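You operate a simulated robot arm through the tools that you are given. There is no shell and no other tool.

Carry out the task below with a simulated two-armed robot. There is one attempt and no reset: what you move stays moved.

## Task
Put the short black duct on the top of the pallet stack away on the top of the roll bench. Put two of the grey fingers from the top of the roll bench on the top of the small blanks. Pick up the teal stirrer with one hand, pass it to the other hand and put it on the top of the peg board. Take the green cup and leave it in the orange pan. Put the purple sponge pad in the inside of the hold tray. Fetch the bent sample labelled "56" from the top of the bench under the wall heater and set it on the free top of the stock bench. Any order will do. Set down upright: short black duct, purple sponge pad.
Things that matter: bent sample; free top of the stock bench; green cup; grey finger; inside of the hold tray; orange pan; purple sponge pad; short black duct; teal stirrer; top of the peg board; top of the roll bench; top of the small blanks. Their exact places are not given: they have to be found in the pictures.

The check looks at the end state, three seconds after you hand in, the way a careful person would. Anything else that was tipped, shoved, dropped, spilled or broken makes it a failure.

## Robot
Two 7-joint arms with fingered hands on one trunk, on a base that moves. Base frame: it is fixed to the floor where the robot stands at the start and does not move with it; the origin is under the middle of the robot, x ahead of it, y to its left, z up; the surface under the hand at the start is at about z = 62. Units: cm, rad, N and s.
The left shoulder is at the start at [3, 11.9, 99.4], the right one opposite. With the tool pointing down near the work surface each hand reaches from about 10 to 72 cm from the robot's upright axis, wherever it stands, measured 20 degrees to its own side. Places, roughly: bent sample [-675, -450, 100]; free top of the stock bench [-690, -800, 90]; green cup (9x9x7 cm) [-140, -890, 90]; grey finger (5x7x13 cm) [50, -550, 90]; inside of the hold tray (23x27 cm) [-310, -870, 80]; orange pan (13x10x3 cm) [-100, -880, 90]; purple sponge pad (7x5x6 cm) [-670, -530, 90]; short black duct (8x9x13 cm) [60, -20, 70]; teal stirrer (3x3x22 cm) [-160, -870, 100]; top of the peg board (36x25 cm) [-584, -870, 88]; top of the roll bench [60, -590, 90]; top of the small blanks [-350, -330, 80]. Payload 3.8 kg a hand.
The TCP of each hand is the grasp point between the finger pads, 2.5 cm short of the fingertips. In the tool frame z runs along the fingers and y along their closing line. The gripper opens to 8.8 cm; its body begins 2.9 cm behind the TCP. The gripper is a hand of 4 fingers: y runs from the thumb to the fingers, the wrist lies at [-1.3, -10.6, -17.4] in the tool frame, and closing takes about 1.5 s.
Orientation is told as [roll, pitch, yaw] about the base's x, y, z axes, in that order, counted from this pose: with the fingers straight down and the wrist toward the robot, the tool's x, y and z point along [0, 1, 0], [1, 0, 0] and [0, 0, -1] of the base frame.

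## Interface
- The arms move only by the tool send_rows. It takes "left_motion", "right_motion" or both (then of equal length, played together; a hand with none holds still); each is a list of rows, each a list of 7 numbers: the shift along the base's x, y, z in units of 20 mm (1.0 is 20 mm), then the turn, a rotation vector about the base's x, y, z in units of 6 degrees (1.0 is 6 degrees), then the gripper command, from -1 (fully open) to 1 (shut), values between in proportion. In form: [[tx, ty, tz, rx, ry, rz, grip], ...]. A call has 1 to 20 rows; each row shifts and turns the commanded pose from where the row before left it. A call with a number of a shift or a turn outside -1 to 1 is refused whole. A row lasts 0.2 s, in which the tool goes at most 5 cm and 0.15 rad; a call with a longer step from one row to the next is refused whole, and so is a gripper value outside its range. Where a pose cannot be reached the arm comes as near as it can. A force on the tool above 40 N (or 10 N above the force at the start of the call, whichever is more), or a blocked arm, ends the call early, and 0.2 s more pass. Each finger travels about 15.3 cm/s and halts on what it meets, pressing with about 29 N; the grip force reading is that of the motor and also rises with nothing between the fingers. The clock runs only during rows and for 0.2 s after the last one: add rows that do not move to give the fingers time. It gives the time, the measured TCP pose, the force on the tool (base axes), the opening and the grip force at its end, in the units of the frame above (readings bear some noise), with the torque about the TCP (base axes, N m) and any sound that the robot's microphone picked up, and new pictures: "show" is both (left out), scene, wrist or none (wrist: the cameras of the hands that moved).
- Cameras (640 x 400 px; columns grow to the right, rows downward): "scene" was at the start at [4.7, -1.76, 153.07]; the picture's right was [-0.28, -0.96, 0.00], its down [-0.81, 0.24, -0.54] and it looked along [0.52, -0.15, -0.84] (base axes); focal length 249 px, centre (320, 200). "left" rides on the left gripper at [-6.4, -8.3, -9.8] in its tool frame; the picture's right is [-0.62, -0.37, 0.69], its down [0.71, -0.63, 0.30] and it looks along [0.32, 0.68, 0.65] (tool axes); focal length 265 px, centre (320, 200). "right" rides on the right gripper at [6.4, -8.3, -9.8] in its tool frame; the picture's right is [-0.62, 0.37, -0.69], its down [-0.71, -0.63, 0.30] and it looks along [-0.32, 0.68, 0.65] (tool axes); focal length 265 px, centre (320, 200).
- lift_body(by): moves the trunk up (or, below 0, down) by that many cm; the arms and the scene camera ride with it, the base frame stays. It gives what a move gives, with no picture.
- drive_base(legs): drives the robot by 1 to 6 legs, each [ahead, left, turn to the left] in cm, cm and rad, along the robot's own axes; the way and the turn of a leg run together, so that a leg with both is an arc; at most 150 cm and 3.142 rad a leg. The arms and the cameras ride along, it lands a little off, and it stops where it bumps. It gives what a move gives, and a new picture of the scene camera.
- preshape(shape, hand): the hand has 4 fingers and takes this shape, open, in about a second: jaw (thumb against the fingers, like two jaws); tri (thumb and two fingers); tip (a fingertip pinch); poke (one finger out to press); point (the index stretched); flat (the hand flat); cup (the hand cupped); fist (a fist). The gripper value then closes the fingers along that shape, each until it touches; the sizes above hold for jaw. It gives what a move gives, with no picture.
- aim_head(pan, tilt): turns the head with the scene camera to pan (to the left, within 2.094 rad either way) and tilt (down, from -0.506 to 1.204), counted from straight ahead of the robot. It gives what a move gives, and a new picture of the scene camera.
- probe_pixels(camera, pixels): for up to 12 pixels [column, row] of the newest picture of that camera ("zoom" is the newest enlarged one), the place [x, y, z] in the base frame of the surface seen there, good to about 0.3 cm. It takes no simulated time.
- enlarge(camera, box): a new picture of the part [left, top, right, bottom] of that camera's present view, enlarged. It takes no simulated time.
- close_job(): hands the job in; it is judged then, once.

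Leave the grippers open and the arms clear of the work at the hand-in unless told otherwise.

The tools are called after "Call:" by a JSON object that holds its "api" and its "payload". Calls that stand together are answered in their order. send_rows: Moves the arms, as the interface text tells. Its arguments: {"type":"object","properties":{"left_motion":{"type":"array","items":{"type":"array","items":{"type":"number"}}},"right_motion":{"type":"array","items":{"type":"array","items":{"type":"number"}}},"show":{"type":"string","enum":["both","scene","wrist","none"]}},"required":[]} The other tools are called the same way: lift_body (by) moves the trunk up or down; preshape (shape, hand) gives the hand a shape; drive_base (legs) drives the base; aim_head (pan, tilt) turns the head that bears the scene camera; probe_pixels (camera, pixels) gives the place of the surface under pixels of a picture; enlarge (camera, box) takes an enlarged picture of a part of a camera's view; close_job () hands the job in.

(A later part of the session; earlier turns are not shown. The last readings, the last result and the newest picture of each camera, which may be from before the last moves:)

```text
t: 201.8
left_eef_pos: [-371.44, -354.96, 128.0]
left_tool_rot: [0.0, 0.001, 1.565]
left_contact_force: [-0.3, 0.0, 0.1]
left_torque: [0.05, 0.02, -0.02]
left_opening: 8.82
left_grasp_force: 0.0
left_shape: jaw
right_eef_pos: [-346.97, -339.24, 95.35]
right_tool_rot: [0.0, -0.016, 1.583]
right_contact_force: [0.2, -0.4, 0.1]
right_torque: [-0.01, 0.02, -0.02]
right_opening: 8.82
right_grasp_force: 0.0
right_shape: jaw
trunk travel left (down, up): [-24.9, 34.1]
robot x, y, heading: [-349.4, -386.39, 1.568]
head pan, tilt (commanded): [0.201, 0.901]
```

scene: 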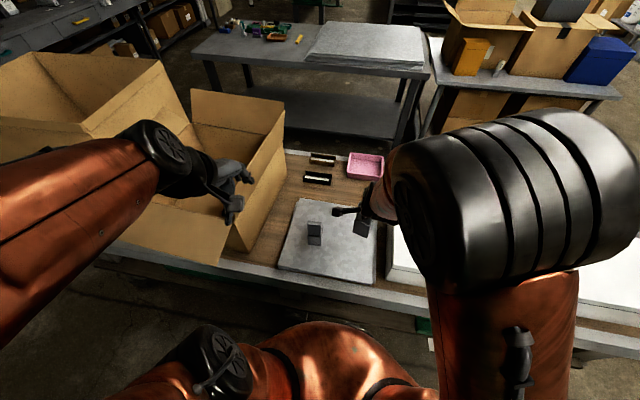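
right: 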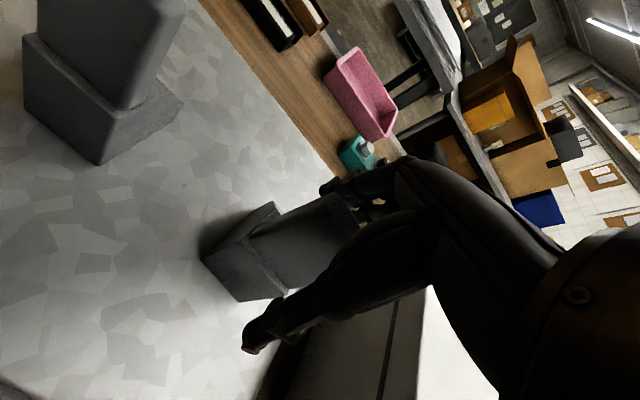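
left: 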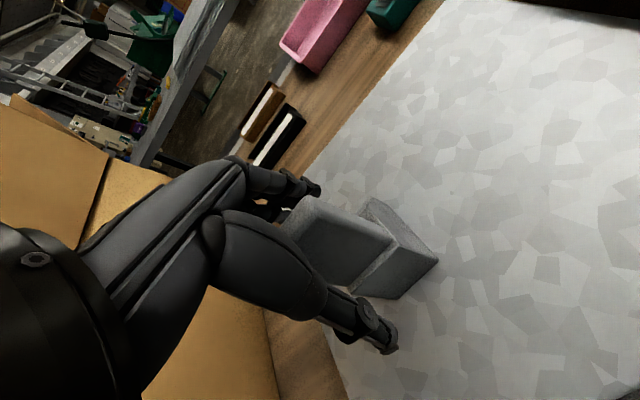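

Released. I raise the right hand straight up, then pull back.

Call:
{"api": "send_rows", "payload": {"right_motion": [[0, 0, 0.5, 0, 0, 0, -1], [0, 0, 0.8, 0, 0, 0, -1], [0, 0, 1, 0, 0, 0, -1], [0, 0, 1, 0, 0, 0, -1], [0, 0, 1, 0, 0, 0, -1], [0, 0, 1, 0, 0, 0, -1], [0, 0, 1, 0, 0, 0, -1], [0, 0, 1, 0, 0, 0, -1], [0, 0, 1, 0, 0, 0, -1], [0.5, -0.5, 1, 0, 0, 0, -1], [1, -1, 1, 0, 0, 0, -1], [1, -1, 1, 0, 0, 0, -1], [1, -1, 1, 0, 0, 0, -1], [1, -1, 1, 0, 0, 0, -1], [1, -1, 1, 0, 0, 0, -1], [1, -1, 0.7, 0, 0, 0, -1], [1, -1, 0, 0, 0, 0, -1], [0, 0, 0, 0, 0, 0, -1]], "show": "scene"}}

```text
t: 205.6
left_eef_pos: [-371.36, -354.82, 127.93]
left_tool_rot: [0.0, 0.0, 1.569]
left_contact_force: [-0.2, -0.3, 0.5]
left_torque: [0.02, -0.01, 0.01]
left_opening: 8.79
left_grasp_force: 0.1
left_shape: jaw
right_eef_pos: [-331.97, -354.33, 125.24]
right_tool_rot: [-0.001, -0.017, 1.584]
right_contact_force: [-0.3, 0.7, 0.6]
right_torque: [-0.04, 0.0, 0.02]
right_opening: 8.77
right_grasp_force: 0.0
right_shape: jaw
trunk travel left (down, up): [-24.9, 34.1]
robot x, y, heading: [-349.0, -386.56, 1.568]
head pan, tilt (commanded): [0.201, 0.901]
```

scene: 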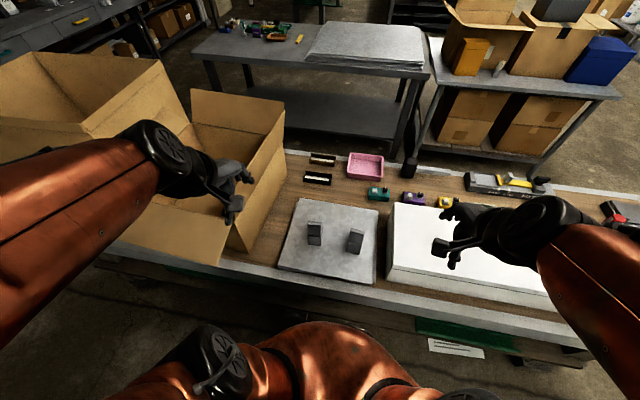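

Both grey fingers stand on the small blanks. Next are the bent sample and the sponge pad at the west bench, so I look west.

Call:
{"api": "aim_head", "payload": {"pan": 1.65, "tilt": 0.35}}

```text
t: 207.2
left_eef_pos: [-371.57, -355.07, 128.0]
left_tool_rot: [0.001, 0.001, 1.567]
left_contact_force: [-0.5, 0.4, -0.6]
left_torque: [-0.01, 0.0, -0.03]
left_opening: 8.79
left_grasp_force: 0.0
left_shape: jaw
right_eef_pos: [-332.01, -354.28, 125.21]
right_tool_rot: [0.001, -0.016, 1.583]
right_contact_force: [-0.7, 0.5, 0.5]
right_torque: [-0.03, 0.01, -0.01]
right_opening: 8.81
right_grasp_force: 0.1
right_shape: jaw
trunk travel left (down, up): [-24.9, 34.1]
robot x, y, heading: [-349.29, -386.46, 1.57]
head pan, tilt (commanded): [1.649, 0.351]
```

scene: 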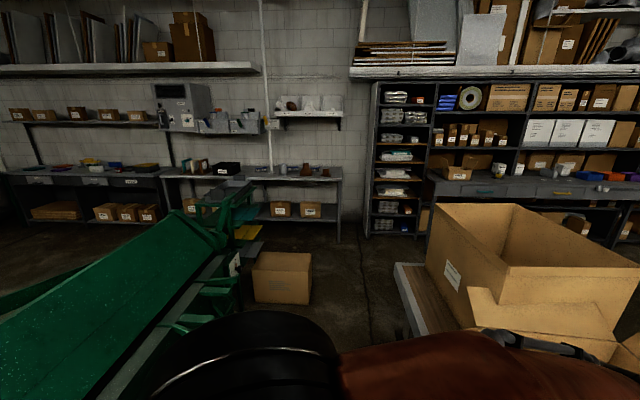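

I see the wall heater at (185, 105) and benches along the west wall. I enlarge and probe.

Call:
{"api": "enlarge", "payload": {"camera": "scene", "box": [0, 70, 360, 230]}}

Call:
{"api": "probe_pixels", "payload": {"camera": "scene", "pixels": [[180, 100], [335, 180], [165, 178], [190, 165], [225, 168], [282, 170], [325, 172], [280, 300], [310, 275], [340, 240], [160, 222], [20, 180]]}}

Call:
{"api": "probe_pixels", "payload": {"camera": "scene", "pixels": [[90, 165], [115, 168], [145, 168], [60, 168], [305, 172], [253, 300], [250, 260], [370, 235], [395, 275], [235, 262], [240, 225], [205, 300]]}}

```text
1.78 times, centred on (180, 150) of scene
```

zoom: 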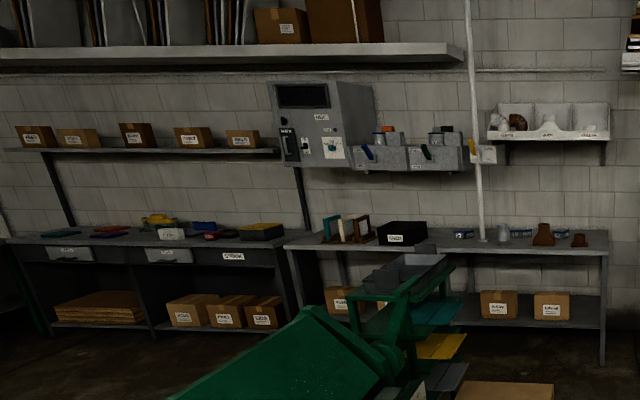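

```text
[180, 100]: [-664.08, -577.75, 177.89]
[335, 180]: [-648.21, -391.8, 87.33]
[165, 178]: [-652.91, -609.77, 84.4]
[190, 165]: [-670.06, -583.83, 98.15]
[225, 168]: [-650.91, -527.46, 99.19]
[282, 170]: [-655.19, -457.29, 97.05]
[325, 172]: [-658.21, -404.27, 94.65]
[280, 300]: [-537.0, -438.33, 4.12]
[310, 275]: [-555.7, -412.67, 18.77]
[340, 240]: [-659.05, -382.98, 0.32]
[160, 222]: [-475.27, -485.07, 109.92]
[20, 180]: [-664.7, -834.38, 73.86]
```

```text
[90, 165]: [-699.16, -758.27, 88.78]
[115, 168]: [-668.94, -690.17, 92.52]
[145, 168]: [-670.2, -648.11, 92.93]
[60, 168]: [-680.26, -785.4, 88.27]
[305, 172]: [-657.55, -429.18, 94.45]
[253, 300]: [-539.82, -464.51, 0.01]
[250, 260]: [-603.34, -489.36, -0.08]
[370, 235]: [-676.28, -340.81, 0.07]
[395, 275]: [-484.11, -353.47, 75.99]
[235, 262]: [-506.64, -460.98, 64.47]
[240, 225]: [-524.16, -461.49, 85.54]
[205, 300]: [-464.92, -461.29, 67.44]
```

The wall heater is above the bench at y = -610…-390. The next bench, labelled "STOCK", is at y = -610…-840. A cardboard box on the floor makes the north passage tight, so I go around by the open south side. First I raise the trunk a bit and go back east, turn west and head south.

Call:
{"api": "lift_body", "payload": {"by": 10}}

Call:
{"api": "drive_base", "payload": {"legs": [[0, -105, 0], [0, -98, 0], [0, 0, 1.571]]}}

Call:
{"api": "aim_head", "payload": {"pan": 0.9, "tilt": 0.35}}

```text
t: 208.5
left_eef_pos: [-371.51, -354.91, 137.95]
left_tool_rot: [0.001, 0.001, 1.567]
left_contact_force: [1.0, -0.6, -0.2]
left_torque: [-0.03, 0.01, -0.01]
left_opening: 8.8
left_grasp_force: 0.0
left_shape: jaw
right_eef_pos: [-331.87, -354.3, 135.13]
right_tool_rot: [0.0, -0.016, 1.584]
right_contact_force: [-0.9, 0.0, -0.4]
right_torque: [0.03, 0.01, 0.0]
right_opening: 8.8
right_grasp_force: 0.1
right_shape: jaw
trunk travel left (down, up): [-34.9, 24.1]
robot x, y, heading: [-348.66, -386.45, 1.568]
head pan, tilt (commanded): [1.649, 0.351]
```

```text
t: 222.5
left_eef_pos: [-177.36, -409.06, 137.98]
left_tool_rot: [0.0, 0.001, 3.136]
left_contact_force: [0.4, 0.8, 0.9]
left_torque: [-0.01, -0.03, 0.01]
left_opening: 8.8
left_grasp_force: 0.0
left_shape: jaw
right_eef_pos: [-177.9, -369.59, 135.19]
right_tool_rot: [0.0, -0.017, -3.13]
right_contact_force: [-1.0, 0.7, -0.5]
right_torque: [0.0, -0.05, 0.01]
right_opening: 8.81
right_grasp_force: 0.0
right_shape: jaw
trunk travel left (down, up): [-34.9, 24.1]
robot x, y, heading: [-145.82, -386.9, 3.134]
head pan, tilt (commanded): [1.649, 0.351]
```

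scene: 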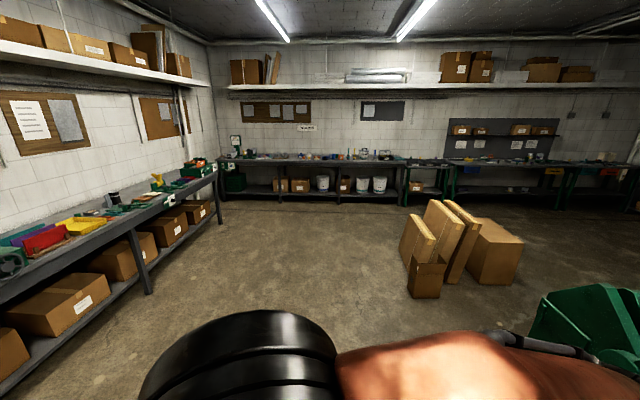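

```text
t: 223.6
left_eef_pos: [-177.41, -409.13, 137.99]
left_tool_rot: [0.002, 0.002, 3.137]
left_contact_force: [-0.3, 0.1, 0.6]
left_torque: [0.01, 0.03, 0.0]
left_opening: 8.77
left_grasp_force: 0.0
left_shape: jaw
right_eef_pos: [-177.95, -369.47, 135.23]
right_tool_rot: [0.002, -0.015, -3.134]
right_contact_force: [0.7, 0.2, 0.8]
right_torque: [0.0, -0.03, 0.03]
right_opening: 8.81
right_grasp_force: 0.1
right_shape: jaw
trunk travel left (down, up): [-34.9, 24.1]
robot x, y, heading: [-145.77, -386.62, 3.141]
head pan, tilt (commanded): [0.901, 0.351]
```

scene: 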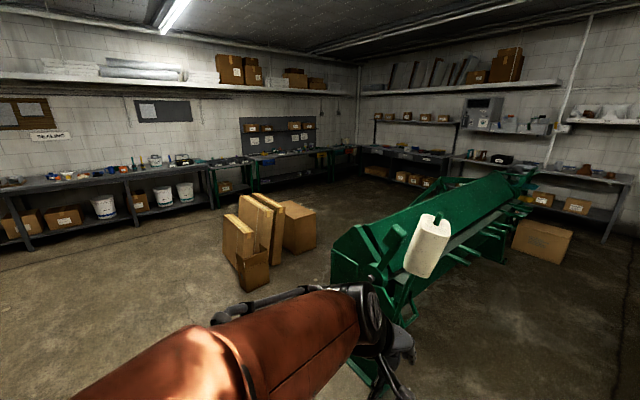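

I see the south area. I probe the floor boxes and the benches to plan the route.

Call:
{"api": "probe_pixels", "payload": {"camera": "scene", "pixels": [[224, 250], [250, 290], [268, 275], [315, 245], [298, 250], [340, 270], [200, 210], [330, 175], [400, 180], [430, 200], [600, 240], [545, 265]]}}

Call:
{"api": "enlarge", "payload": {"camera": "scene", "box": [60, 120, 360, 230]}}

```text
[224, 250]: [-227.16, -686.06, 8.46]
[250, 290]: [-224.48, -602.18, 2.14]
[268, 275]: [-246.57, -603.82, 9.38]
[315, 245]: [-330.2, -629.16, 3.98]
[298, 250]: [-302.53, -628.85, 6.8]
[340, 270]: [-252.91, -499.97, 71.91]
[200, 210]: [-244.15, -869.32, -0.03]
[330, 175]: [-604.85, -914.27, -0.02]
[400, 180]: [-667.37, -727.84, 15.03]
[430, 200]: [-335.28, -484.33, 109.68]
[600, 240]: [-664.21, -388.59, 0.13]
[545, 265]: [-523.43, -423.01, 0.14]
```

```text
2.13 times, centred on (210, 175) of scene
```

zoom: 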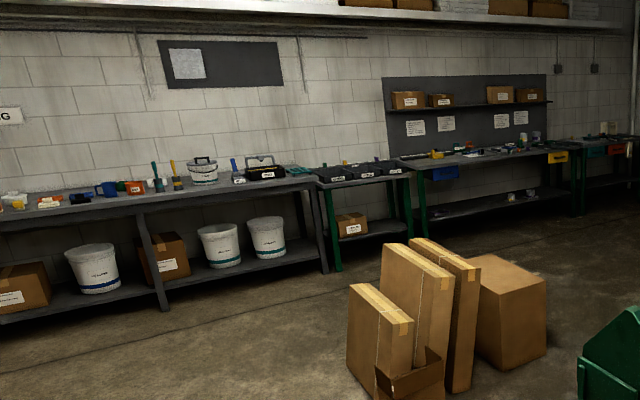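

The floor boxes span x = -330…-224 and y = -690…-602. I drive south to y ≈ -772 and then west past them.

Call:
{"api": "drive_base", "payload": {"legs": [[0, 130, 0], [0, 130, 0], [0, 126, 0], [150, 0, 0], [150, 0, 0], [130, 0, 0]]}}

Call:
{"api": "aim_head", "payload": {"pan": -0.3, "tilt": 0.35}}

```text
t: 262.4
left_eef_pos: [-606.84, -803.83, 137.96]
left_tool_rot: [0.0, 0.001, -3.116]
left_contact_force: [-0.2, -0.2, 0.5]
left_torque: [-0.02, 0.02, 0.03]
left_opening: 8.79
left_grasp_force: 0.0
left_shape: jaw
right_eef_pos: [-608.62, -764.43, 135.29]
right_tool_rot: [0.0, -0.016, -3.1]
right_contact_force: [-0.6, -0.4, 0.3]
right_torque: [-0.02, 0.02, 0.03]
right_opening: 8.8
right_grasp_force: 0.1
right_shape: jaw
trunk travel left (down, up): [-34.9, 24.1]
robot x, y, heading: [-575.92, -780.63, -3.115]
head pan, tilt (commanded): [0.901, 0.351]
```

scene: 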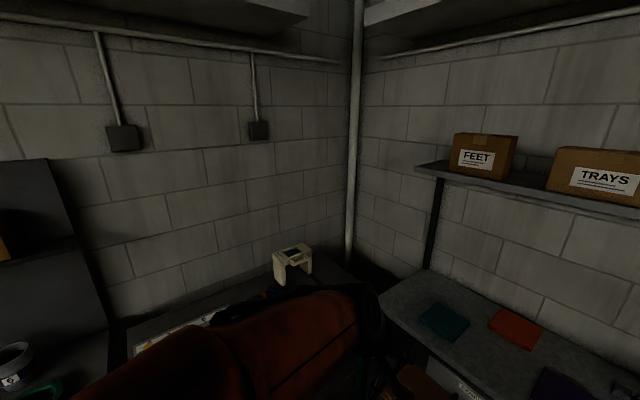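

```text
t: 263.8
left_eef_pos: [-606.81, -803.85, 138.04]
left_tool_rot: [-0.001, 0.001, -3.114]
left_contact_force: [0.3, -0.1, -0.5]
left_torque: [0.0, 0.01, 0.0]
left_opening: 8.8
left_grasp_force: 0.0
left_shape: jaw
right_eef_pos: [-608.61, -764.4, 135.16]
right_tool_rot: [-0.001, -0.015, -3.098]
right_contact_force: [0.4, -0.1, 0.4]
right_torque: [-0.01, 0.0, 0.01]
right_opening: 8.78
right_grasp_force: 0.1
right_shape: jaw
trunk travel left (down, up): [-34.9, 24.1]
robot x, y, heading: [-576.26, -780.52, -3.117]
head pan, tilt (commanded): [-0.3, 0.351]
```

scene: 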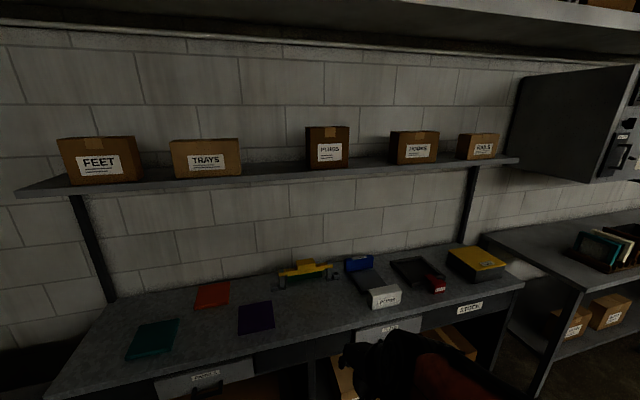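

I am in front of the stock bench. The heater bench is further right (north). I strafe north part of the way and look again.

Call:
{"api": "drive_base", "payload": {"legs": [[8, -140, -0.025]]}}

Call:
{"api": "aim_head", "payload": {"pan": -0.9, "tilt": 0.5}}

```text
t: 270.8
left_eef_pos: [-617.65, -663.11, 137.95]
left_tool_rot: [0.0, 0.0, -3.133]
left_contact_force: [0.2, -0.1, -0.2]
left_torque: [0.0, 0.0, 0.04]
left_opening: 8.8
left_grasp_force: 0.0
left_shape: jaw
right_eef_pos: [-618.7, -623.62, 135.15]
right_tool_rot: [-0.001, -0.016, -3.119]
right_contact_force: [-0.7, 0.3, 0.0]
right_torque: [-0.02, 0.01, 0.01]
right_opening: 8.77
right_grasp_force: 0.0
right_shape: jaw
trunk travel left (down, up): [-34.9, 24.1]
robot x, y, heading: [-586.21, -640.07, -3.137]
head pan, tilt (commanded): [-0.3, 0.351]
```

scene: 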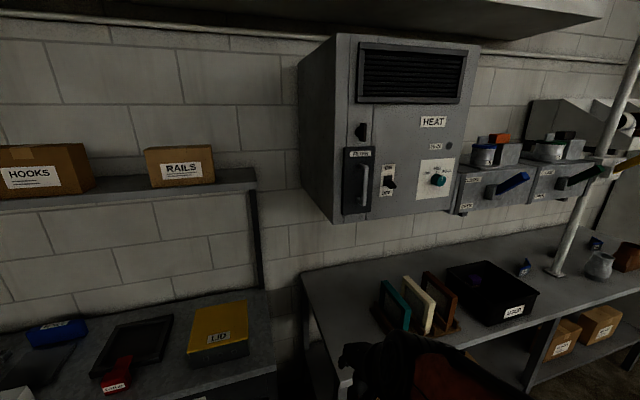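

```text
t: 271.8
left_eef_pos: [-617.71, -663.11, 138.05]
left_tool_rot: [0.0, 0.002, -3.133]
left_contact_force: [-0.5, -0.8, 0.1]
left_torque: [0.02, 0.01, -0.03]
left_opening: 8.78
left_grasp_force: 0.1
left_shape: jaw
right_eef_pos: [-618.68, -623.68, 135.21]
right_tool_rot: [-0.001, -0.016, -3.115]
right_contact_force: [0.8, -0.1, 0.2]
right_torque: [-0.02, -0.01, 0.01]
right_opening: 8.78
right_grasp_force: 0.0
right_shape: jaw
trunk travel left (down, up): [-34.9, 24.1]
robot x, y, heading: [-586.89, -640.25, -3.13]
head pan, tilt (commanded): [-0.901, 0.499]
```

scene: 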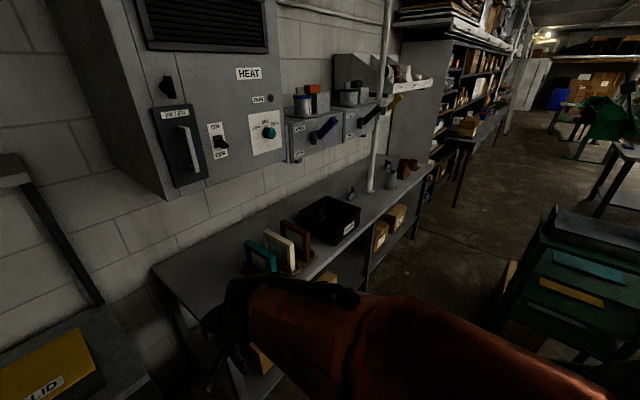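

I enlarge the heater bench to find the sponge pad and the bent samples.

Call:
{"api": "enlarge", "payload": {"camera": "scene", "box": [230, 140, 450, 280]}}

Call:
{"api": "probe_pixels", "payload": {"camera": "scene", "pixels": [[320, 215], [350, 193], [372, 185], [390, 180], [404, 168], [330, 220], [310, 208], [280, 225], [505, 310], [490, 330], [520, 270], [440, 300]]}}

```text
2.86 times, centred on (340, 210) of scene
```

zoom: 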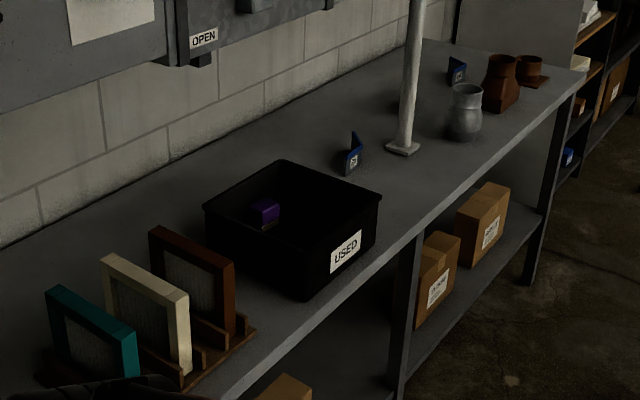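

```text
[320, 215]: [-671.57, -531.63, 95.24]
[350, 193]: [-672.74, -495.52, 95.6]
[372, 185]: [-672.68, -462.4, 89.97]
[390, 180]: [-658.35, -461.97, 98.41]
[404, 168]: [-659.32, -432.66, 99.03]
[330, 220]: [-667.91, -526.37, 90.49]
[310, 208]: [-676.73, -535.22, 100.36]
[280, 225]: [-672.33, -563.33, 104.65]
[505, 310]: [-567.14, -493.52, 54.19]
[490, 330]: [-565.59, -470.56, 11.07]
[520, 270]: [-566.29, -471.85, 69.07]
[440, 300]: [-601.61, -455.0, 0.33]
```

I see the purple sponge pad inside the black bin "USED" at about (-671, -531), and small blue bent samples with labels at (-673, -495) and farther near (-675, -450). I enlarge to read the labels.

Call:
{"api": "enlarge", "payload": {"camera": "scene", "box": [335, 165, 415, 215]}}

Call:
{"api": "probe_pixels", "payload": {"camera": "scene", "pixels": [[560, 300], [600, 330], [545, 340], [560, 380], [520, 350], [620, 290], [388, 163], [387, 167], [350, 190], [352, 196], [355, 198], [500, 280]]}}

```text
8.00 times, centred on (375, 190) of scene
```

zoom: 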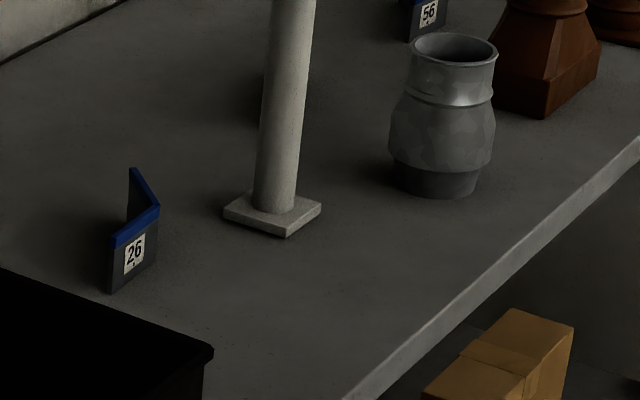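

```text
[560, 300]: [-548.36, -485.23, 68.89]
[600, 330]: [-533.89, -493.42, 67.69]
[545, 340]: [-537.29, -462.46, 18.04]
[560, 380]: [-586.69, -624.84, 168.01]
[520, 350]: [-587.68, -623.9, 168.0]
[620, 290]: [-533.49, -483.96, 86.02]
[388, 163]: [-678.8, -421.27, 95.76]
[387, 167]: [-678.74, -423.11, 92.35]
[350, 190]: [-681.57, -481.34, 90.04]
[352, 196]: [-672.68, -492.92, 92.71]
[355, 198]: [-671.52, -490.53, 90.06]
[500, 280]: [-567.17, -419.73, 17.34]
```

The far one is labelled "56", the near one "26". I drive nearer to see everything on this bench, keeping about 40 cm to the bench and clear of the machine's west end at x ≈ -567.

Call:
{"api": "drive_base", "payload": {"legs": [[18, -100, 0]]}}

Call:
{"api": "aim_head", "payload": {"pan": -0.5, "tilt": 0.75}}

```text
t: 277.0
left_eef_pos: [-636.18, -562.86, 137.95]
left_tool_rot: [0.001, 0.003, -3.136]
left_contact_force: [-0.3, 0.3, 1.1]
left_torque: [0.02, 0.04, 0.01]
left_opening: 8.77
left_grasp_force: 0.1
left_shape: jaw
right_eef_pos: [-637.19, -523.51, 135.32]
right_tool_rot: [0.001, -0.016, -3.12]
right_contact_force: [0.1, 0.4, -0.2]
right_torque: [0.0, 0.0, -0.01]
right_opening: 8.81
right_grasp_force: 0.0
right_shape: jaw
trunk travel left (down, up): [-34.9, 24.1]
robot x, y, heading: [-604.65, -540.55, -3.136]
head pan, tilt (commanded): [-0.901, 0.499]
```

scene: 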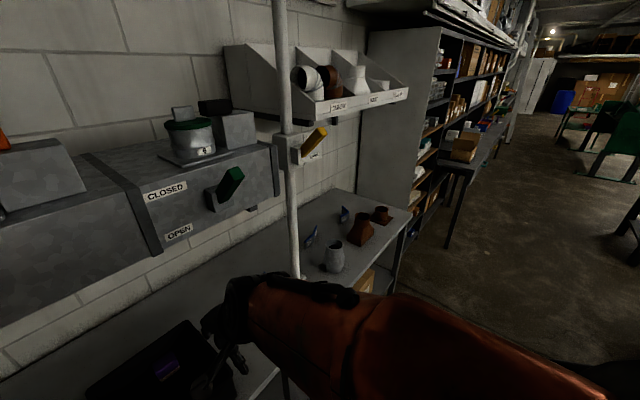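

```text
t: 277.9
left_eef_pos: [-636.28, -562.94, 138.05]
left_tool_rot: [0.0, 0.002, -3.138]
left_contact_force: [-0.3, 0.4, 0.2]
left_torque: [0.02, 0.03, 0.0]
left_opening: 8.77
left_grasp_force: 0.0
left_shape: jaw
right_eef_pos: [-637.17, -523.61, 135.34]
right_tool_rot: [0.0, -0.017, -3.122]
right_contact_force: [-0.6, -0.1, 0.6]
right_torque: [-0.03, -0.01, -0.02]
right_opening: 8.77
right_grasp_force: 0.1
right_shape: jaw
trunk travel left (down, up): [-34.9, 24.1]
robot x, y, heading: [-604.74, -540.47, -3.143]
head pan, tilt (commanded): [-0.499, 0.75]
```

scene: 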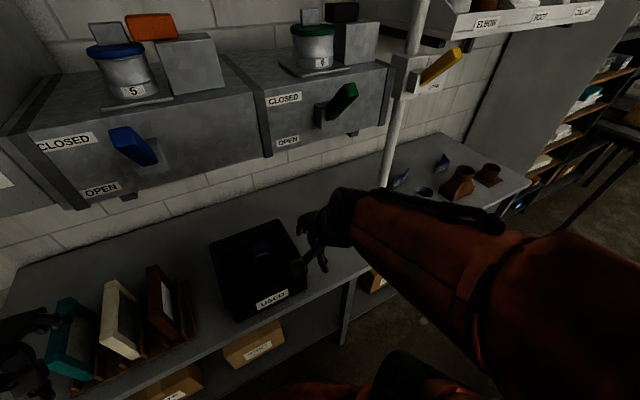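

There are wall-mounted lever boxes above the bench which I must not hit. I probe their front and bottom edges and look in detail at the samples.

Call:
{"api": "probe_pixels", "payload": {"camera": "scene", "pixels": [[135, 155], [345, 105], [262, 155], [100, 205], [385, 120], [150, 160], [322, 118], [440, 70], [262, 250], [270, 235], [240, 240], [255, 260]]}}

Call:
{"api": "enlarge", "payload": {"camera": "scene", "box": [340, 120, 540, 230]}}

Call:
{"api": "enlarge", "payload": {"camera": "scene", "box": [190, 200, 350, 330]}}

```text
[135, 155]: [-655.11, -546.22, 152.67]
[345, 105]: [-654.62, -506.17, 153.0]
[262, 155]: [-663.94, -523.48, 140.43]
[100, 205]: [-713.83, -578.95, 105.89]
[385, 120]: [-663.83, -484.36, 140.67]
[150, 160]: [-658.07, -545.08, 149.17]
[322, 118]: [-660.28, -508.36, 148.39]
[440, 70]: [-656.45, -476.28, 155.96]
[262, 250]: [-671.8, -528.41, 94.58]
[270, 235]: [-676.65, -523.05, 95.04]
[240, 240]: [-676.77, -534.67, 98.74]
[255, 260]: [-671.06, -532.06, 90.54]
```

```text
3.20 times, centred on (440, 175) of scene
```

zoom: 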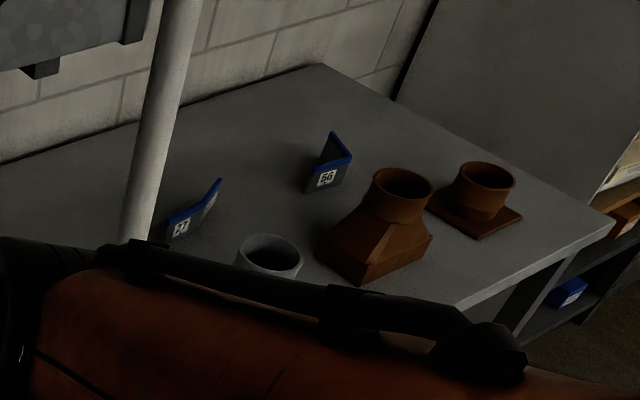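

```text
3.08 times, centred on (270, 265) of scene
```

zoom: 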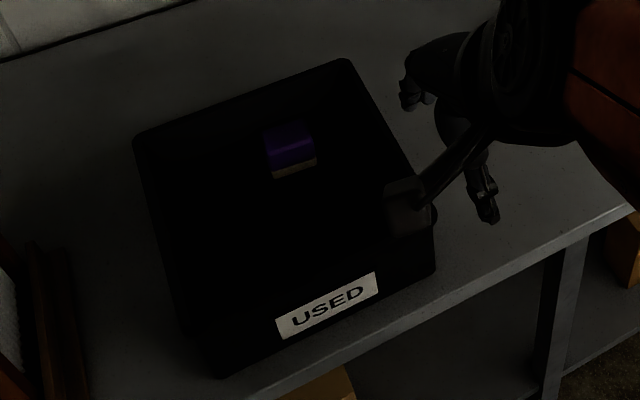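

The samples read "26", "27" and, the farther one at about (-679, -422), "56". The wall boxes have their bottoms at z ≈ 140, so the hands must enter below that. The sponge lies in the black bin near (-672, -529). I shift right 28 cm so that the left hand fits, and lower the trunk.

Call:
{"api": "drive_base", "payload": {"legs": [[0, -28, 0]]}}

Call:
{"api": "lift_body", "payload": {"by": -16}}

Call:
{"api": "aim_head", "payload": {"pan": 0.1, "tilt": 0.9}}

```text
t: 279.9
left_eef_pos: [-636.31, -534.71, 137.93]
left_tool_rot: [0.0, 0.002, -3.14]
left_contact_force: [-0.4, 1.3, -0.3]
left_torque: [0.0, 0.01, 0.01]
left_opening: 8.78
left_grasp_force: 0.1
left_shape: jaw
right_eef_pos: [-637.36, -495.2, 135.21]
right_tool_rot: [-0.001, -0.017, -3.123]
right_contact_force: [1.0, -0.2, -0.3]
right_torque: [0.03, -0.01, 0.02]
right_opening: 8.8
right_grasp_force: 0.1
right_shape: jaw
trunk travel left (down, up): [-34.9, 24.1]
robot x, y, heading: [-604.87, -512.15, -3.145]
head pan, tilt (commanded): [-0.499, 0.75]
```

scene: 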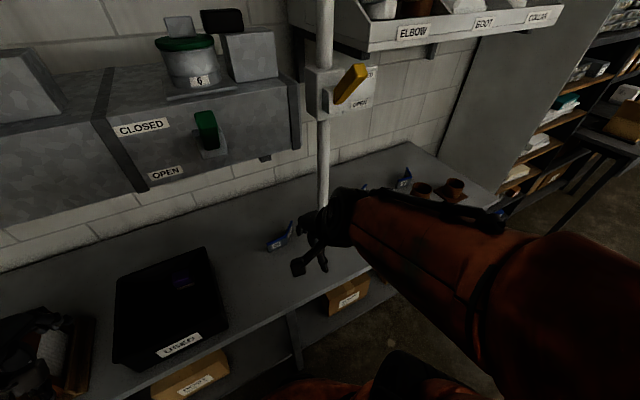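

```text
t: 281.7
left_eef_pos: [-636.34, -534.66, 122.01]
left_tool_rot: [0.0, 0.003, -3.14]
left_contact_force: [1.1, -0.3, -0.9]
left_torque: [-0.03, 0.01, 0.0]
left_opening: 8.79
left_grasp_force: 0.0
left_shape: jaw
right_eef_pos: [-637.33, -495.21, 119.17]
right_tool_rot: [0.001, -0.015, -3.121]
right_contact_force: [0.2, 0.1, -0.3]
right_torque: [0.01, 0.03, 0.0]
right_opening: 8.8
right_grasp_force: 0.0
right_shape: jaw
trunk travel left (down, up): [-18.9, 40.1]
robot x, y, heading: [-605.12, -511.88, -3.143]
head pan, tilt (commanded): [-0.499, 0.75]
```

```text
t: 282.7
left_eef_pos: [-636.29, -534.64, 122.06]
left_tool_rot: [0.001, 0.001, -3.141]
left_contact_force: [-0.3, 0.7, 0.0]
left_torque: [-0.01, 0.0, 0.0]
left_opening: 8.79
left_grasp_force: 0.0
left_shape: jaw
right_eef_pos: [-637.22, -495.23, 119.12]
right_tool_rot: [0.0, -0.015, -3.122]
right_contact_force: [0.7, -0.3, 0.5]
right_torque: [0.0, 0.01, 0.02]
right_opening: 8.79
right_grasp_force: 0.0
right_shape: jaw
trunk travel left (down, up): [-18.9, 40.1]
robot x, y, heading: [-604.66, -512.3, -3.145]
head pan, tilt (commanded): [0.099, 0.901]
```

scene: 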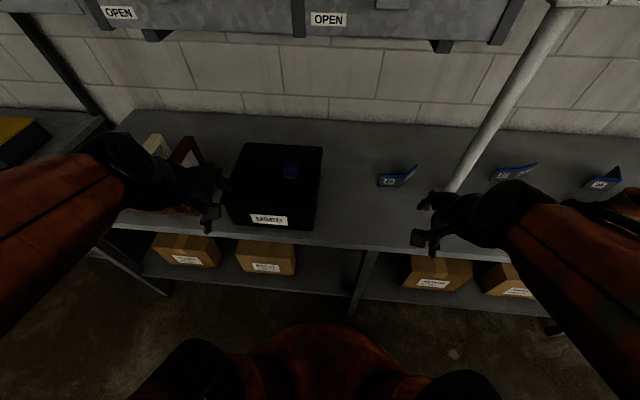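

Now I see the bin with the purple sponge at (291, 170). I enlarge and probe it and the bin rim.

Call:
{"api": "enlarge", "payload": {"camera": "scene", "box": [220, 130, 340, 235]}}

Call:
{"api": "probe_pixels", "payload": {"camera": "scene", "pixels": [[291, 166], [284, 166], [298, 166], [291, 163], [291, 171], [291, 177], [250, 145], [318, 148], [312, 225], [230, 215], [240, 180], [270, 200]]}}

```text
3.81 times, centred on (280, 182) of scene
```

zoom: 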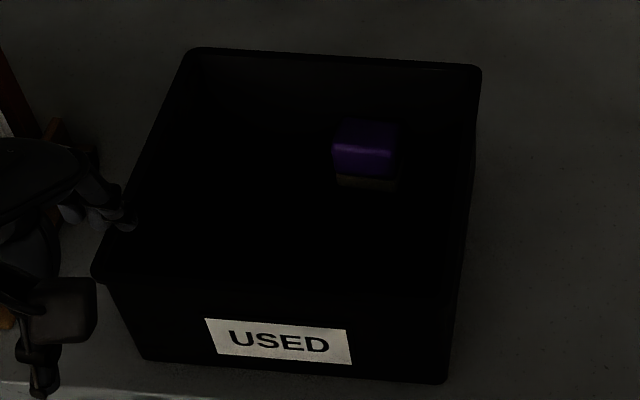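

```text
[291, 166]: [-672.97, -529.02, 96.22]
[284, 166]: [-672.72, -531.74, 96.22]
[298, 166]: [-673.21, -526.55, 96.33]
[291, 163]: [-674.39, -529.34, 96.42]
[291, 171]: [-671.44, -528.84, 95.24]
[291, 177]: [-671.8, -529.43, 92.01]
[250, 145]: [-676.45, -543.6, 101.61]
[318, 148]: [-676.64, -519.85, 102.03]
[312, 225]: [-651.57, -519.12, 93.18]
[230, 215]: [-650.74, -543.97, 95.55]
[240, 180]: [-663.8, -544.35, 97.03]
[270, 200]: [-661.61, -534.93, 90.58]
```

The sponge spans x ≈ -671.6…-676.6 and y ≈ -532.6…-525.9, top z = 96.3, right at the bin's back wall. So I grip it across y. I turn the left hand by -90° about the vertical and lower it to z ≈ 113, below the wall boxes.

Call:
{"api": "send_rows", "payload": {"left_motion": [[0, 0, -0.3, 0, 0, -1, -1], [0, 0, -0.3, 0, 0, -1, -1], [0, 0, -0.3, 0, 0, -1, -1], [0, 0, -0.3, 0, 0, -1, -1], [0, 0, -0.3, 0, 0, -1, -1], [0, 0, -0.3, 0, 0, -1, -1], [0, 0, -0.3, 0, 0, -1, -1], [0, 0, -0.3, 0, 0, -1, -1], [0, 0, -0.3, 0, 0, -1, -1], [0, 0, -0.3, 0, 0, -1, -1], [0, 0, -0.3, 0, 0, -1, -1], [0, 0, -0.3, 0, 0, -1, -1], [0, 0, -0.3, 0, 0, -1, -1], [0, 0, -0.3, 0, 0, -1, -1], [0, 0, -0.2, 0, 0, -1, -1], [0, 0, 0, 0, 0, 0, -1]], "show": "both"}}

```text
t: 286.1
left_eef_pos: [-636.37, -534.73, 113.2]
left_tool_rot: [0.001, 0.0, 1.574]
left_contact_force: [-0.1, -0.1, -0.3]
left_torque: [-0.01, -0.01, 0.0]
left_opening: 8.81
left_grasp_force: 0.0
left_shape: jaw
right_eef_pos: [-637.21, -495.28, 119.06]
right_tool_rot: [0.0, -0.015, -3.121]
right_contact_force: [-0.1, 0.3, 0.1]
right_torque: [0.03, 0.0, 0.01]
right_opening: 8.8
right_grasp_force: 0.1
right_shape: jaw
trunk travel left (down, up): [-18.9, 40.1]
robot x, y, heading: [-604.94, -511.97, -3.136]
head pan, tilt (commanded): [0.099, 0.901]
```

scene: 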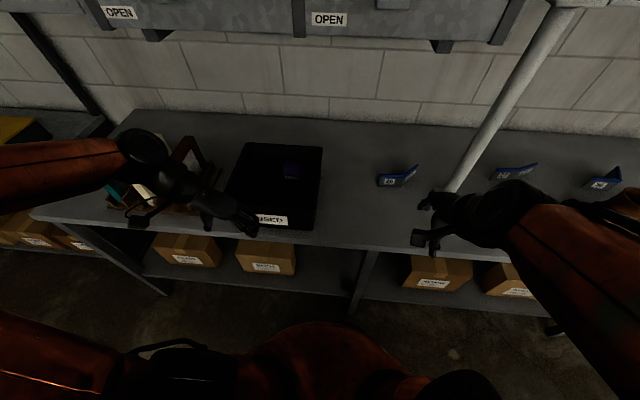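
left: 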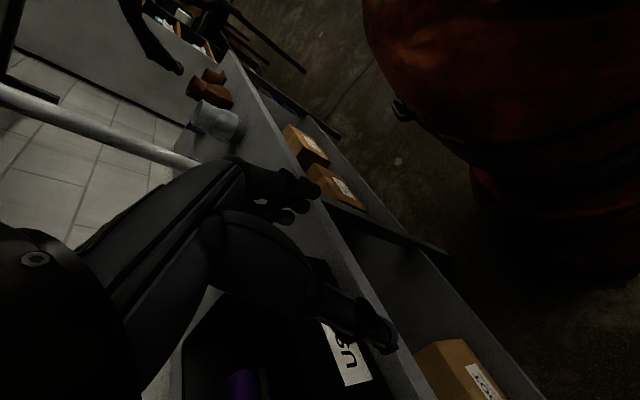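

I now move the hand in over the bin, keeping z = 113.

Call:
{"api": "send_rows", "payload": {"left_motion": [[-1, 0.15, 0, 0, 0, 0, -1], [-1, 0.15, 0, 0, 0, 0, -1], [-1, 0.15, 0, 0, 0, 0, -1], [-1, 0.15, 0, 0, 0, 0, -1], [-1, 0.15, 0, 0, 0, 0, -1], [-1, 0.15, 0, 0, 0, 0, -1], [-1, 0.15, 0, 0, 0, 0, -1], [-1, 0.15, 0, 0, 0, 0, -1], [-1, 0.15, 0, 0, 0, 0, -1], [-1, 0.15, 0, 0, 0, 0, -1], [-1, 0.15, 0, 0, 0, 0, -1], [-1, 0.15, 0, 0, 0, 0, -1], [-1, 0.15, 0, 0, 0, 0, -1], [-1, 0.15, 0, 0, 0, 0, -1], [-1, 0.15, 0, 0, 0, 0, -1], [-1, 0.15, 0, 0, 0, 0, -1], [-1, 0.15, 0, 0, 0, 0, -1], [-1, 0.2, 0, 0, 0, 0, -1], [0, 0, 0, 0, 0, 0, -1]], "show": "both"}}

Call:
{"api": "enlarge", "payload": {"camera": "left", "box": [300, 150, 560, 350]}}

```text
t: 290.1
left_eef_pos: [-655.32, -532.17, 113.01]
left_tool_rot: [0.001, 0.001, 1.576]
left_contact_force: [-0.2, -0.2, 0.5]
left_torque: [-0.01, -0.04, 0.01]
left_opening: 8.79
left_grasp_force: 0.1
left_shape: jaw
left hand out of reach, approached as far as the arm can: row 10, 11, 12, 13, 14, 15, 16, 17, 18
right_eef_pos: [-637.3, -495.2, 119.19]
right_tool_rot: [0.0, -0.016, -3.122]
right_contact_force: [0.5, -0.7, 0.5]
right_torque: [0.01, 0.0, 0.02]
right_opening: 8.79
right_grasp_force: 0.1
right_shape: jaw
trunk travel left (down, up): [-18.9, 40.1]
robot x, y, heading: [-605.02, -512.17, -3.14]
head pan, tilt (commanded): [0.099, 0.901]
```

scene: 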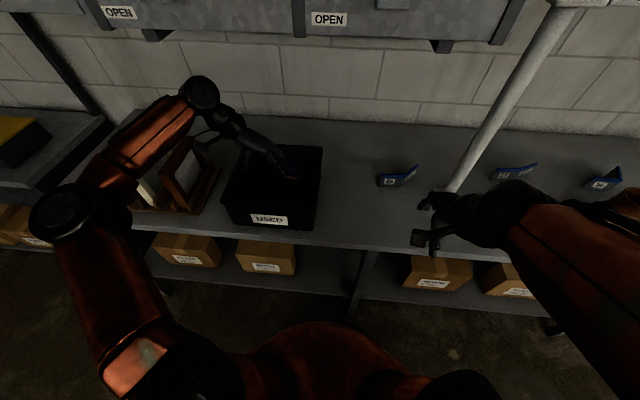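
left: 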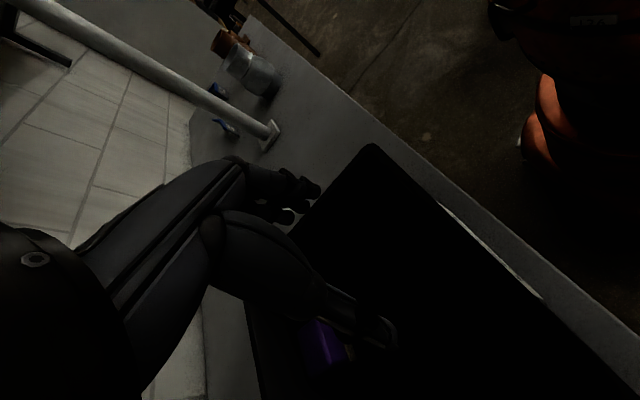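

```text
2.00 times, centred on (430, 250) of left
```

zoom: 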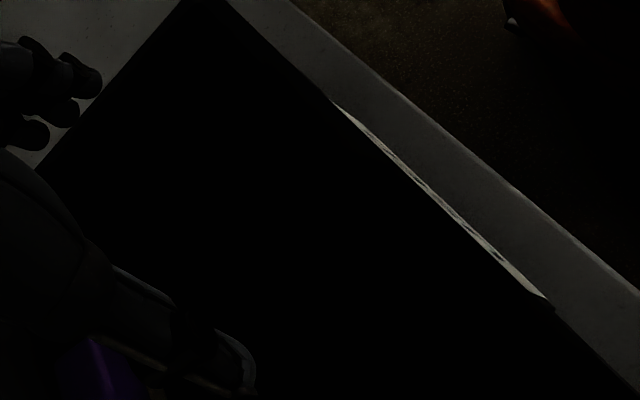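

The hand ran out of reach at x = -655 because the wrist sits sideways. I back it out, drive 6 cm closer and 10 cm left, and will tilt the fingers forward to gain reach.

Call:
{"api": "send_rows", "payload": {"left_motion": [[1, 0, 0, 0, 0, 0, -1], [1, 0, 0, 0, 0, 0, -1], [1, 0, 0, 0, 0, 0, -1], [1, 0, 0, 0, 0, 0, -1], [1, 0, 0, 0, 0, 0, -1], [1, 0, 0, 0, 0, 0, -1], [1, 0, 0, 0, 0, 0, -1], [1, 0, 0, 0, 0, 0, -1], [0, 0, 0, 0, 0, 0, -1]], "show": "none"}}

Call:
{"api": "drive_base", "payload": {"legs": [[6, 10, 0]]}}

Call:
{"api": "lift_body", "payload": {"by": 4}}

```text
t: 292.1
left_eef_pos: [-639.51, -532.28, 113.07]
left_tool_rot: [0.0, 0.001, 1.572]
left_contact_force: [-0.6, 0.3, -0.6]
left_torque: [-0.01, 0.01, -0.03]
left_opening: 8.81
left_grasp_force: 0.0
left_shape: jaw
right_eef_pos: [-637.2, -495.21, 119.27]
right_tool_rot: [-0.002, -0.017, -3.122]
right_contact_force: [0.2, 0.1, -0.2]
right_torque: [0.02, -0.01, -0.03]
right_opening: 8.81
right_grasp_force: 0.0
right_shape: jaw
trunk travel left (down, up): [-18.9, 40.1]
robot x, y, heading: [-604.8, -512.12, -3.136]
head pan, tilt (commanded): [0.099, 0.901]
```

```text
t: 293.3
left_eef_pos: [-645.43, -542.34, 113.23]
left_tool_rot: [-0.002, 0.001, 1.574]
left_contact_force: [-0.2, 0.1, -0.4]
left_torque: [0.02, 0.01, -0.01]
left_opening: 8.76
left_grasp_force: 0.1
left_shape: jaw
right_eef_pos: [-643.34, -505.22, 119.17]
right_tool_rot: [-0.001, -0.013, -3.124]
right_contact_force: [0.2, 0.9, -0.7]
right_torque: [0.02, -0.03, -0.01]
right_opening: 8.77
right_grasp_force: 0.2
right_shape: jaw
trunk travel left (down, up): [-18.9, 40.1]
robot x, y, heading: [-611.37, -521.43, -3.141]
head pan, tilt (commanded): [0.099, 0.901]
```

scene: 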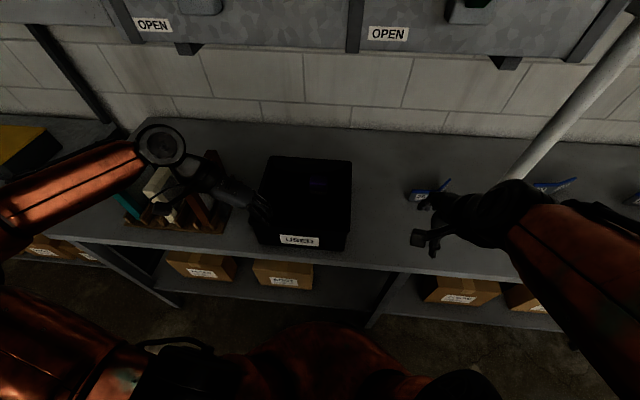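

```text
t: 294.1
left_eef_pos: [-645.43, -542.15, 117.12]
left_tool_rot: [0.0, 0.001, 1.574]
left_contact_force: [0.2, -0.2, -0.7]
left_torque: [0.01, 0.02, 0.01]
left_opening: 8.78
left_grasp_force: 0.1
left_shape: jaw
right_eef_pos: [-643.33, -505.06, 123.26]
right_tool_rot: [-0.001, -0.016, -3.121]
right_contact_force: [-0.2, 0.3, -0.1]
right_torque: [0.01, -0.06, 0.02]
right_opening: 8.78
right_grasp_force: 0.0
right_shape: jaw
trunk travel left (down, up): [-22.9, 36.1]
robot x, y, heading: [-610.81, -521.75, -3.138]
head pan, tilt (commanded): [0.099, 0.901]
```

I tilt the fingers 20° forward and move above the sponge.

Call:
{"api": "send_rows", "payload": {"left_motion": [[-0.5, 0.54, -0.3, 0, 0.28, 0, -1], [-0.8, 0.54, -0.3, 0, 0.28, 0, -1], [-1, 0.54, -0.3, 0, 0.28, 0, -1], [-1, 0.54, -0.3, 0, 0.28, 0, -1], [-1, 0.54, -0.3, 0, 0.28, 0, -1], [-1, 0.54, -0.3, 0, 0.28, 0, -1], [-1, 0.54, -0.3, 0, 0.28, 0, -1], [-1, 0.54, -0.3, 0, 0.28, 0, -1], [-1, 0.54, -0.3, 0, 0.28, 0, -1], [-1, 0.54, -0.3, 0, 0.28, 0, -1], [-1, 0.54, -0.3, 0, 0.28, 0, -1], [-1, 0.54, -0.3, 0, 0.28, 0, -1], [0, 0, 0, 0, 0, 0, -1]], "show": "both"}}

```text
t: 296.9
left_eef_pos: [-665.37, -534.6, 110.5]
left_tool_rot: [0.352, 0.002, 1.575]
left_contact_force: [-0.3, 0.5, -0.1]
left_torque: [-0.03, -0.01, 0.0]
left_opening: 8.83
left_grasp_force: 0.0
left_shape: jaw
left hand out of reach, approached as far as the arm can: row 9, 10, 11, 12
right_eef_pos: [-643.32, -505.11, 123.3]
right_tool_rot: [0.0, -0.016, -3.123]
right_contact_force: [0.2, -0.2, -0.1]
right_torque: [-0.02, -0.02, -0.02]
right_opening: 8.77
right_grasp_force: 0.0
right_shape: jaw
trunk travel left (down, up): [-22.9, 36.1]
robot x, y, heading: [-611.37, -522.12, -3.141]
head pan, tilt (commanded): [0.099, 0.901]
```

scene: 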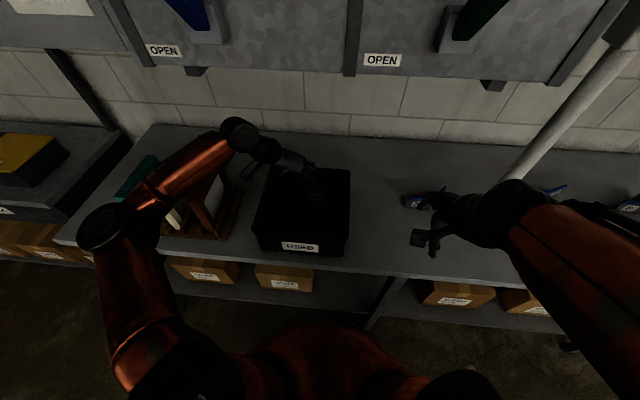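
left: 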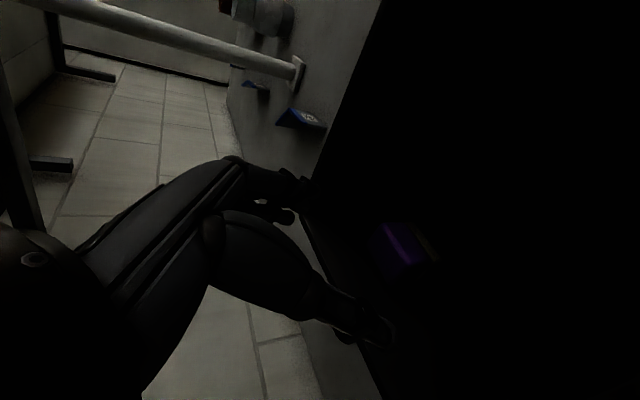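

The limit comes from the wrist pose rather than arm length. I will turn the robot 45° to the right (facing north-west) so the left arm reaches in more naturally. First I check the left elbow's height over the panel rack.

Call:
{"api": "probe_pixels", "payload": {"camera": "scene", "pixels": [[105, 222], [160, 190], [240, 130], [210, 150], [150, 165], [200, 200], [290, 165], [262, 175], [345, 175], [300, 165]]}}

Call:
{"api": "send_rows", "payload": {"left_motion": [[1, -0.2, 0.2, 0, -0.5, 0, -1], [1, -0.2, 0.2, 0, -0.5, 0, -1], [1, -0.2, 0.2, 0, -0.5, 0, -1], [1, 0, 0.2, 0, -0.5, 0, -1], [1, 0, 0.2, 0, -0.5, 0, -1], [1, 0, 0.2, 0, -0.5, 0, -1], [1, 0, 0.2, 0, -0.36, 0, -1], [1, 0, 0.2, 0, 0, 1, -1], [1, 0, 0.2, 0, 0, 1, -1], [1, 0, 0.2, 0, 0, 1, -1], [0.5, 0, 0, 0, 0, 1, -1], [0, 0, 0, 0, 0, 1, -1], [0, 0, 0, 0, 0, 1, -1], [0, 0, 0, 0, 0, 1, -1], [0, 0, 0, 0, 0, 0.5, -1], [0, 0, 0, 0, 0, 0, -1]], "show": "scene"}}

```text
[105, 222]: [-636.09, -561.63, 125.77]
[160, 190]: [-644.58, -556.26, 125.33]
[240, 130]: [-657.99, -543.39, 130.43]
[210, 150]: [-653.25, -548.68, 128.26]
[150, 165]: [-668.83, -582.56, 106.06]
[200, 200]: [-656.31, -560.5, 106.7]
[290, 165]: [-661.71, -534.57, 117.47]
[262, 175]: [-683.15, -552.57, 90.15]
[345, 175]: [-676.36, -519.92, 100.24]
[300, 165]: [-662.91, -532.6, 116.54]
```

```text
t: 300.4
left_eef_pos: [-644.21, -535.91, 114.36]
left_tool_rot: [-0.003, 0.001, 2.36]
left_contact_force: [-0.5, -0.2, 0.9]
left_torque: [-0.02, 0.0, 0.01]
left_opening: 8.82
left_grasp_force: 0.1
left_shape: jaw
right_eef_pos: [-643.37, -505.17, 123.16]
right_tool_rot: [0.001, -0.015, -3.122]
right_contact_force: [-1.4, -0.1, -0.4]
right_torque: [0.0, 0.03, 0.0]
right_opening: 8.82
right_grasp_force: 0.1
right_shape: jaw
trunk travel left (down, up): [-22.9, 36.1]
robot x, y, heading: [-611.07, -522.11, -3.14]
head pan, tilt (commanded): [0.099, 0.901]
```

scene: 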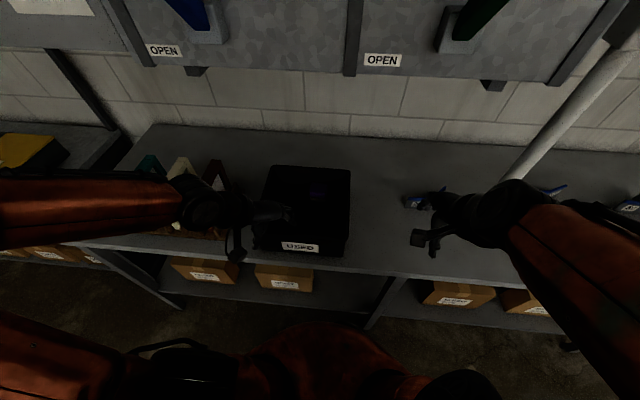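

I shift 18 cm south, 2 cm back, and turn 45° to the right.

Call:
{"api": "drive_base", "payload": {"legs": [[-2, 18, 0], [0, 0, -0.785]]}}

Call:
{"api": "aim_head", "payload": {"pan": 0.65, "tilt": 0.9}}

```text
t: 303.9
left_eef_pos: [-642.33, -526.34, 114.42]
left_tool_rot: [0.001, 0.003, 1.575]
left_contact_force: [0.0, 0.0, 0.3]
left_torque: [-0.03, 0.01, -0.03]
left_opening: 8.82
left_grasp_force: 0.1
left_shape: jaw
right_eef_pos: [-620.02, -505.34, 123.2]
right_tool_rot: [0.002, -0.017, 2.376]
right_contact_force: [-0.5, -0.2, 0.1]
right_torque: [0.01, 0.0, -0.01]
right_opening: 8.78
right_grasp_force: 0.1
right_shape: jaw
trunk travel left (down, up): [-22.9, 36.1]
robot x, y, heading: [-608.75, -540.03, 2.363]
head pan, tilt (commanded): [0.099, 0.901]
```

scene: 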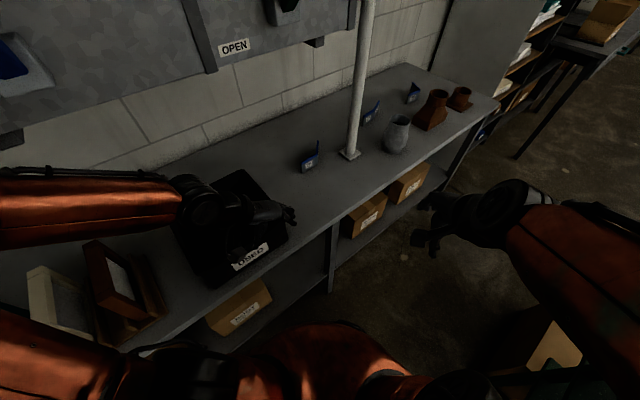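

```text
t: 304.9
left_eef_pos: [-642.32, -526.39, 114.36]
left_tool_rot: [-0.001, 0.001, 1.577]
left_contact_force: [0.7, -0.2, 0.4]
left_torque: [-0.02, -0.01, 0.0]
left_opening: 8.81
left_grasp_force: 0.1
left_shape: jaw
right_eef_pos: [-619.89, -505.4, 123.25]
right_tool_rot: [0.0, -0.016, 2.378]
right_contact_force: [-0.9, 0.2, 0.4]
right_torque: [0.03, -0.03, 0.02]
right_opening: 8.77
right_grasp_force: 0.1
right_shape: jaw
trunk travel left (down, up): [-22.9, 36.1]
robot x, y, heading: [-608.79, -540.12, 2.363]
head pan, tilt (commanded): [0.649, 0.901]
```

scene: 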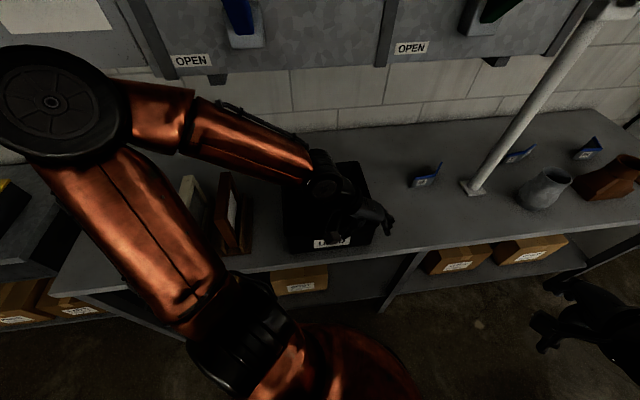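

The elbow now points toward the wall side. I probe it against the wall boxes and the heater.

Call:
{"api": "probe_pixels", "payload": {"camera": "scene", "pixels": [[50, 100], [60, 60], [100, 75], [130, 120], [240, 25], [195, 62], [100, 30], [300, 160], [220, 130], [330, 190], [10, 140], [250, 160]]}}

```text
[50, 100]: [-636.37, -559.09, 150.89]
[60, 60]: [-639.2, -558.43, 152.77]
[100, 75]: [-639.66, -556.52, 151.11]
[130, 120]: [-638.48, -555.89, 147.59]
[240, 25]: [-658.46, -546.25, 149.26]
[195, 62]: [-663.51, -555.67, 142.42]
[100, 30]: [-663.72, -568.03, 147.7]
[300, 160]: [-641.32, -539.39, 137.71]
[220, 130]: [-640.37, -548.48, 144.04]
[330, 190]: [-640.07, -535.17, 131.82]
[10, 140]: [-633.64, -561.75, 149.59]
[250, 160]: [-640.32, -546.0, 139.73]
```

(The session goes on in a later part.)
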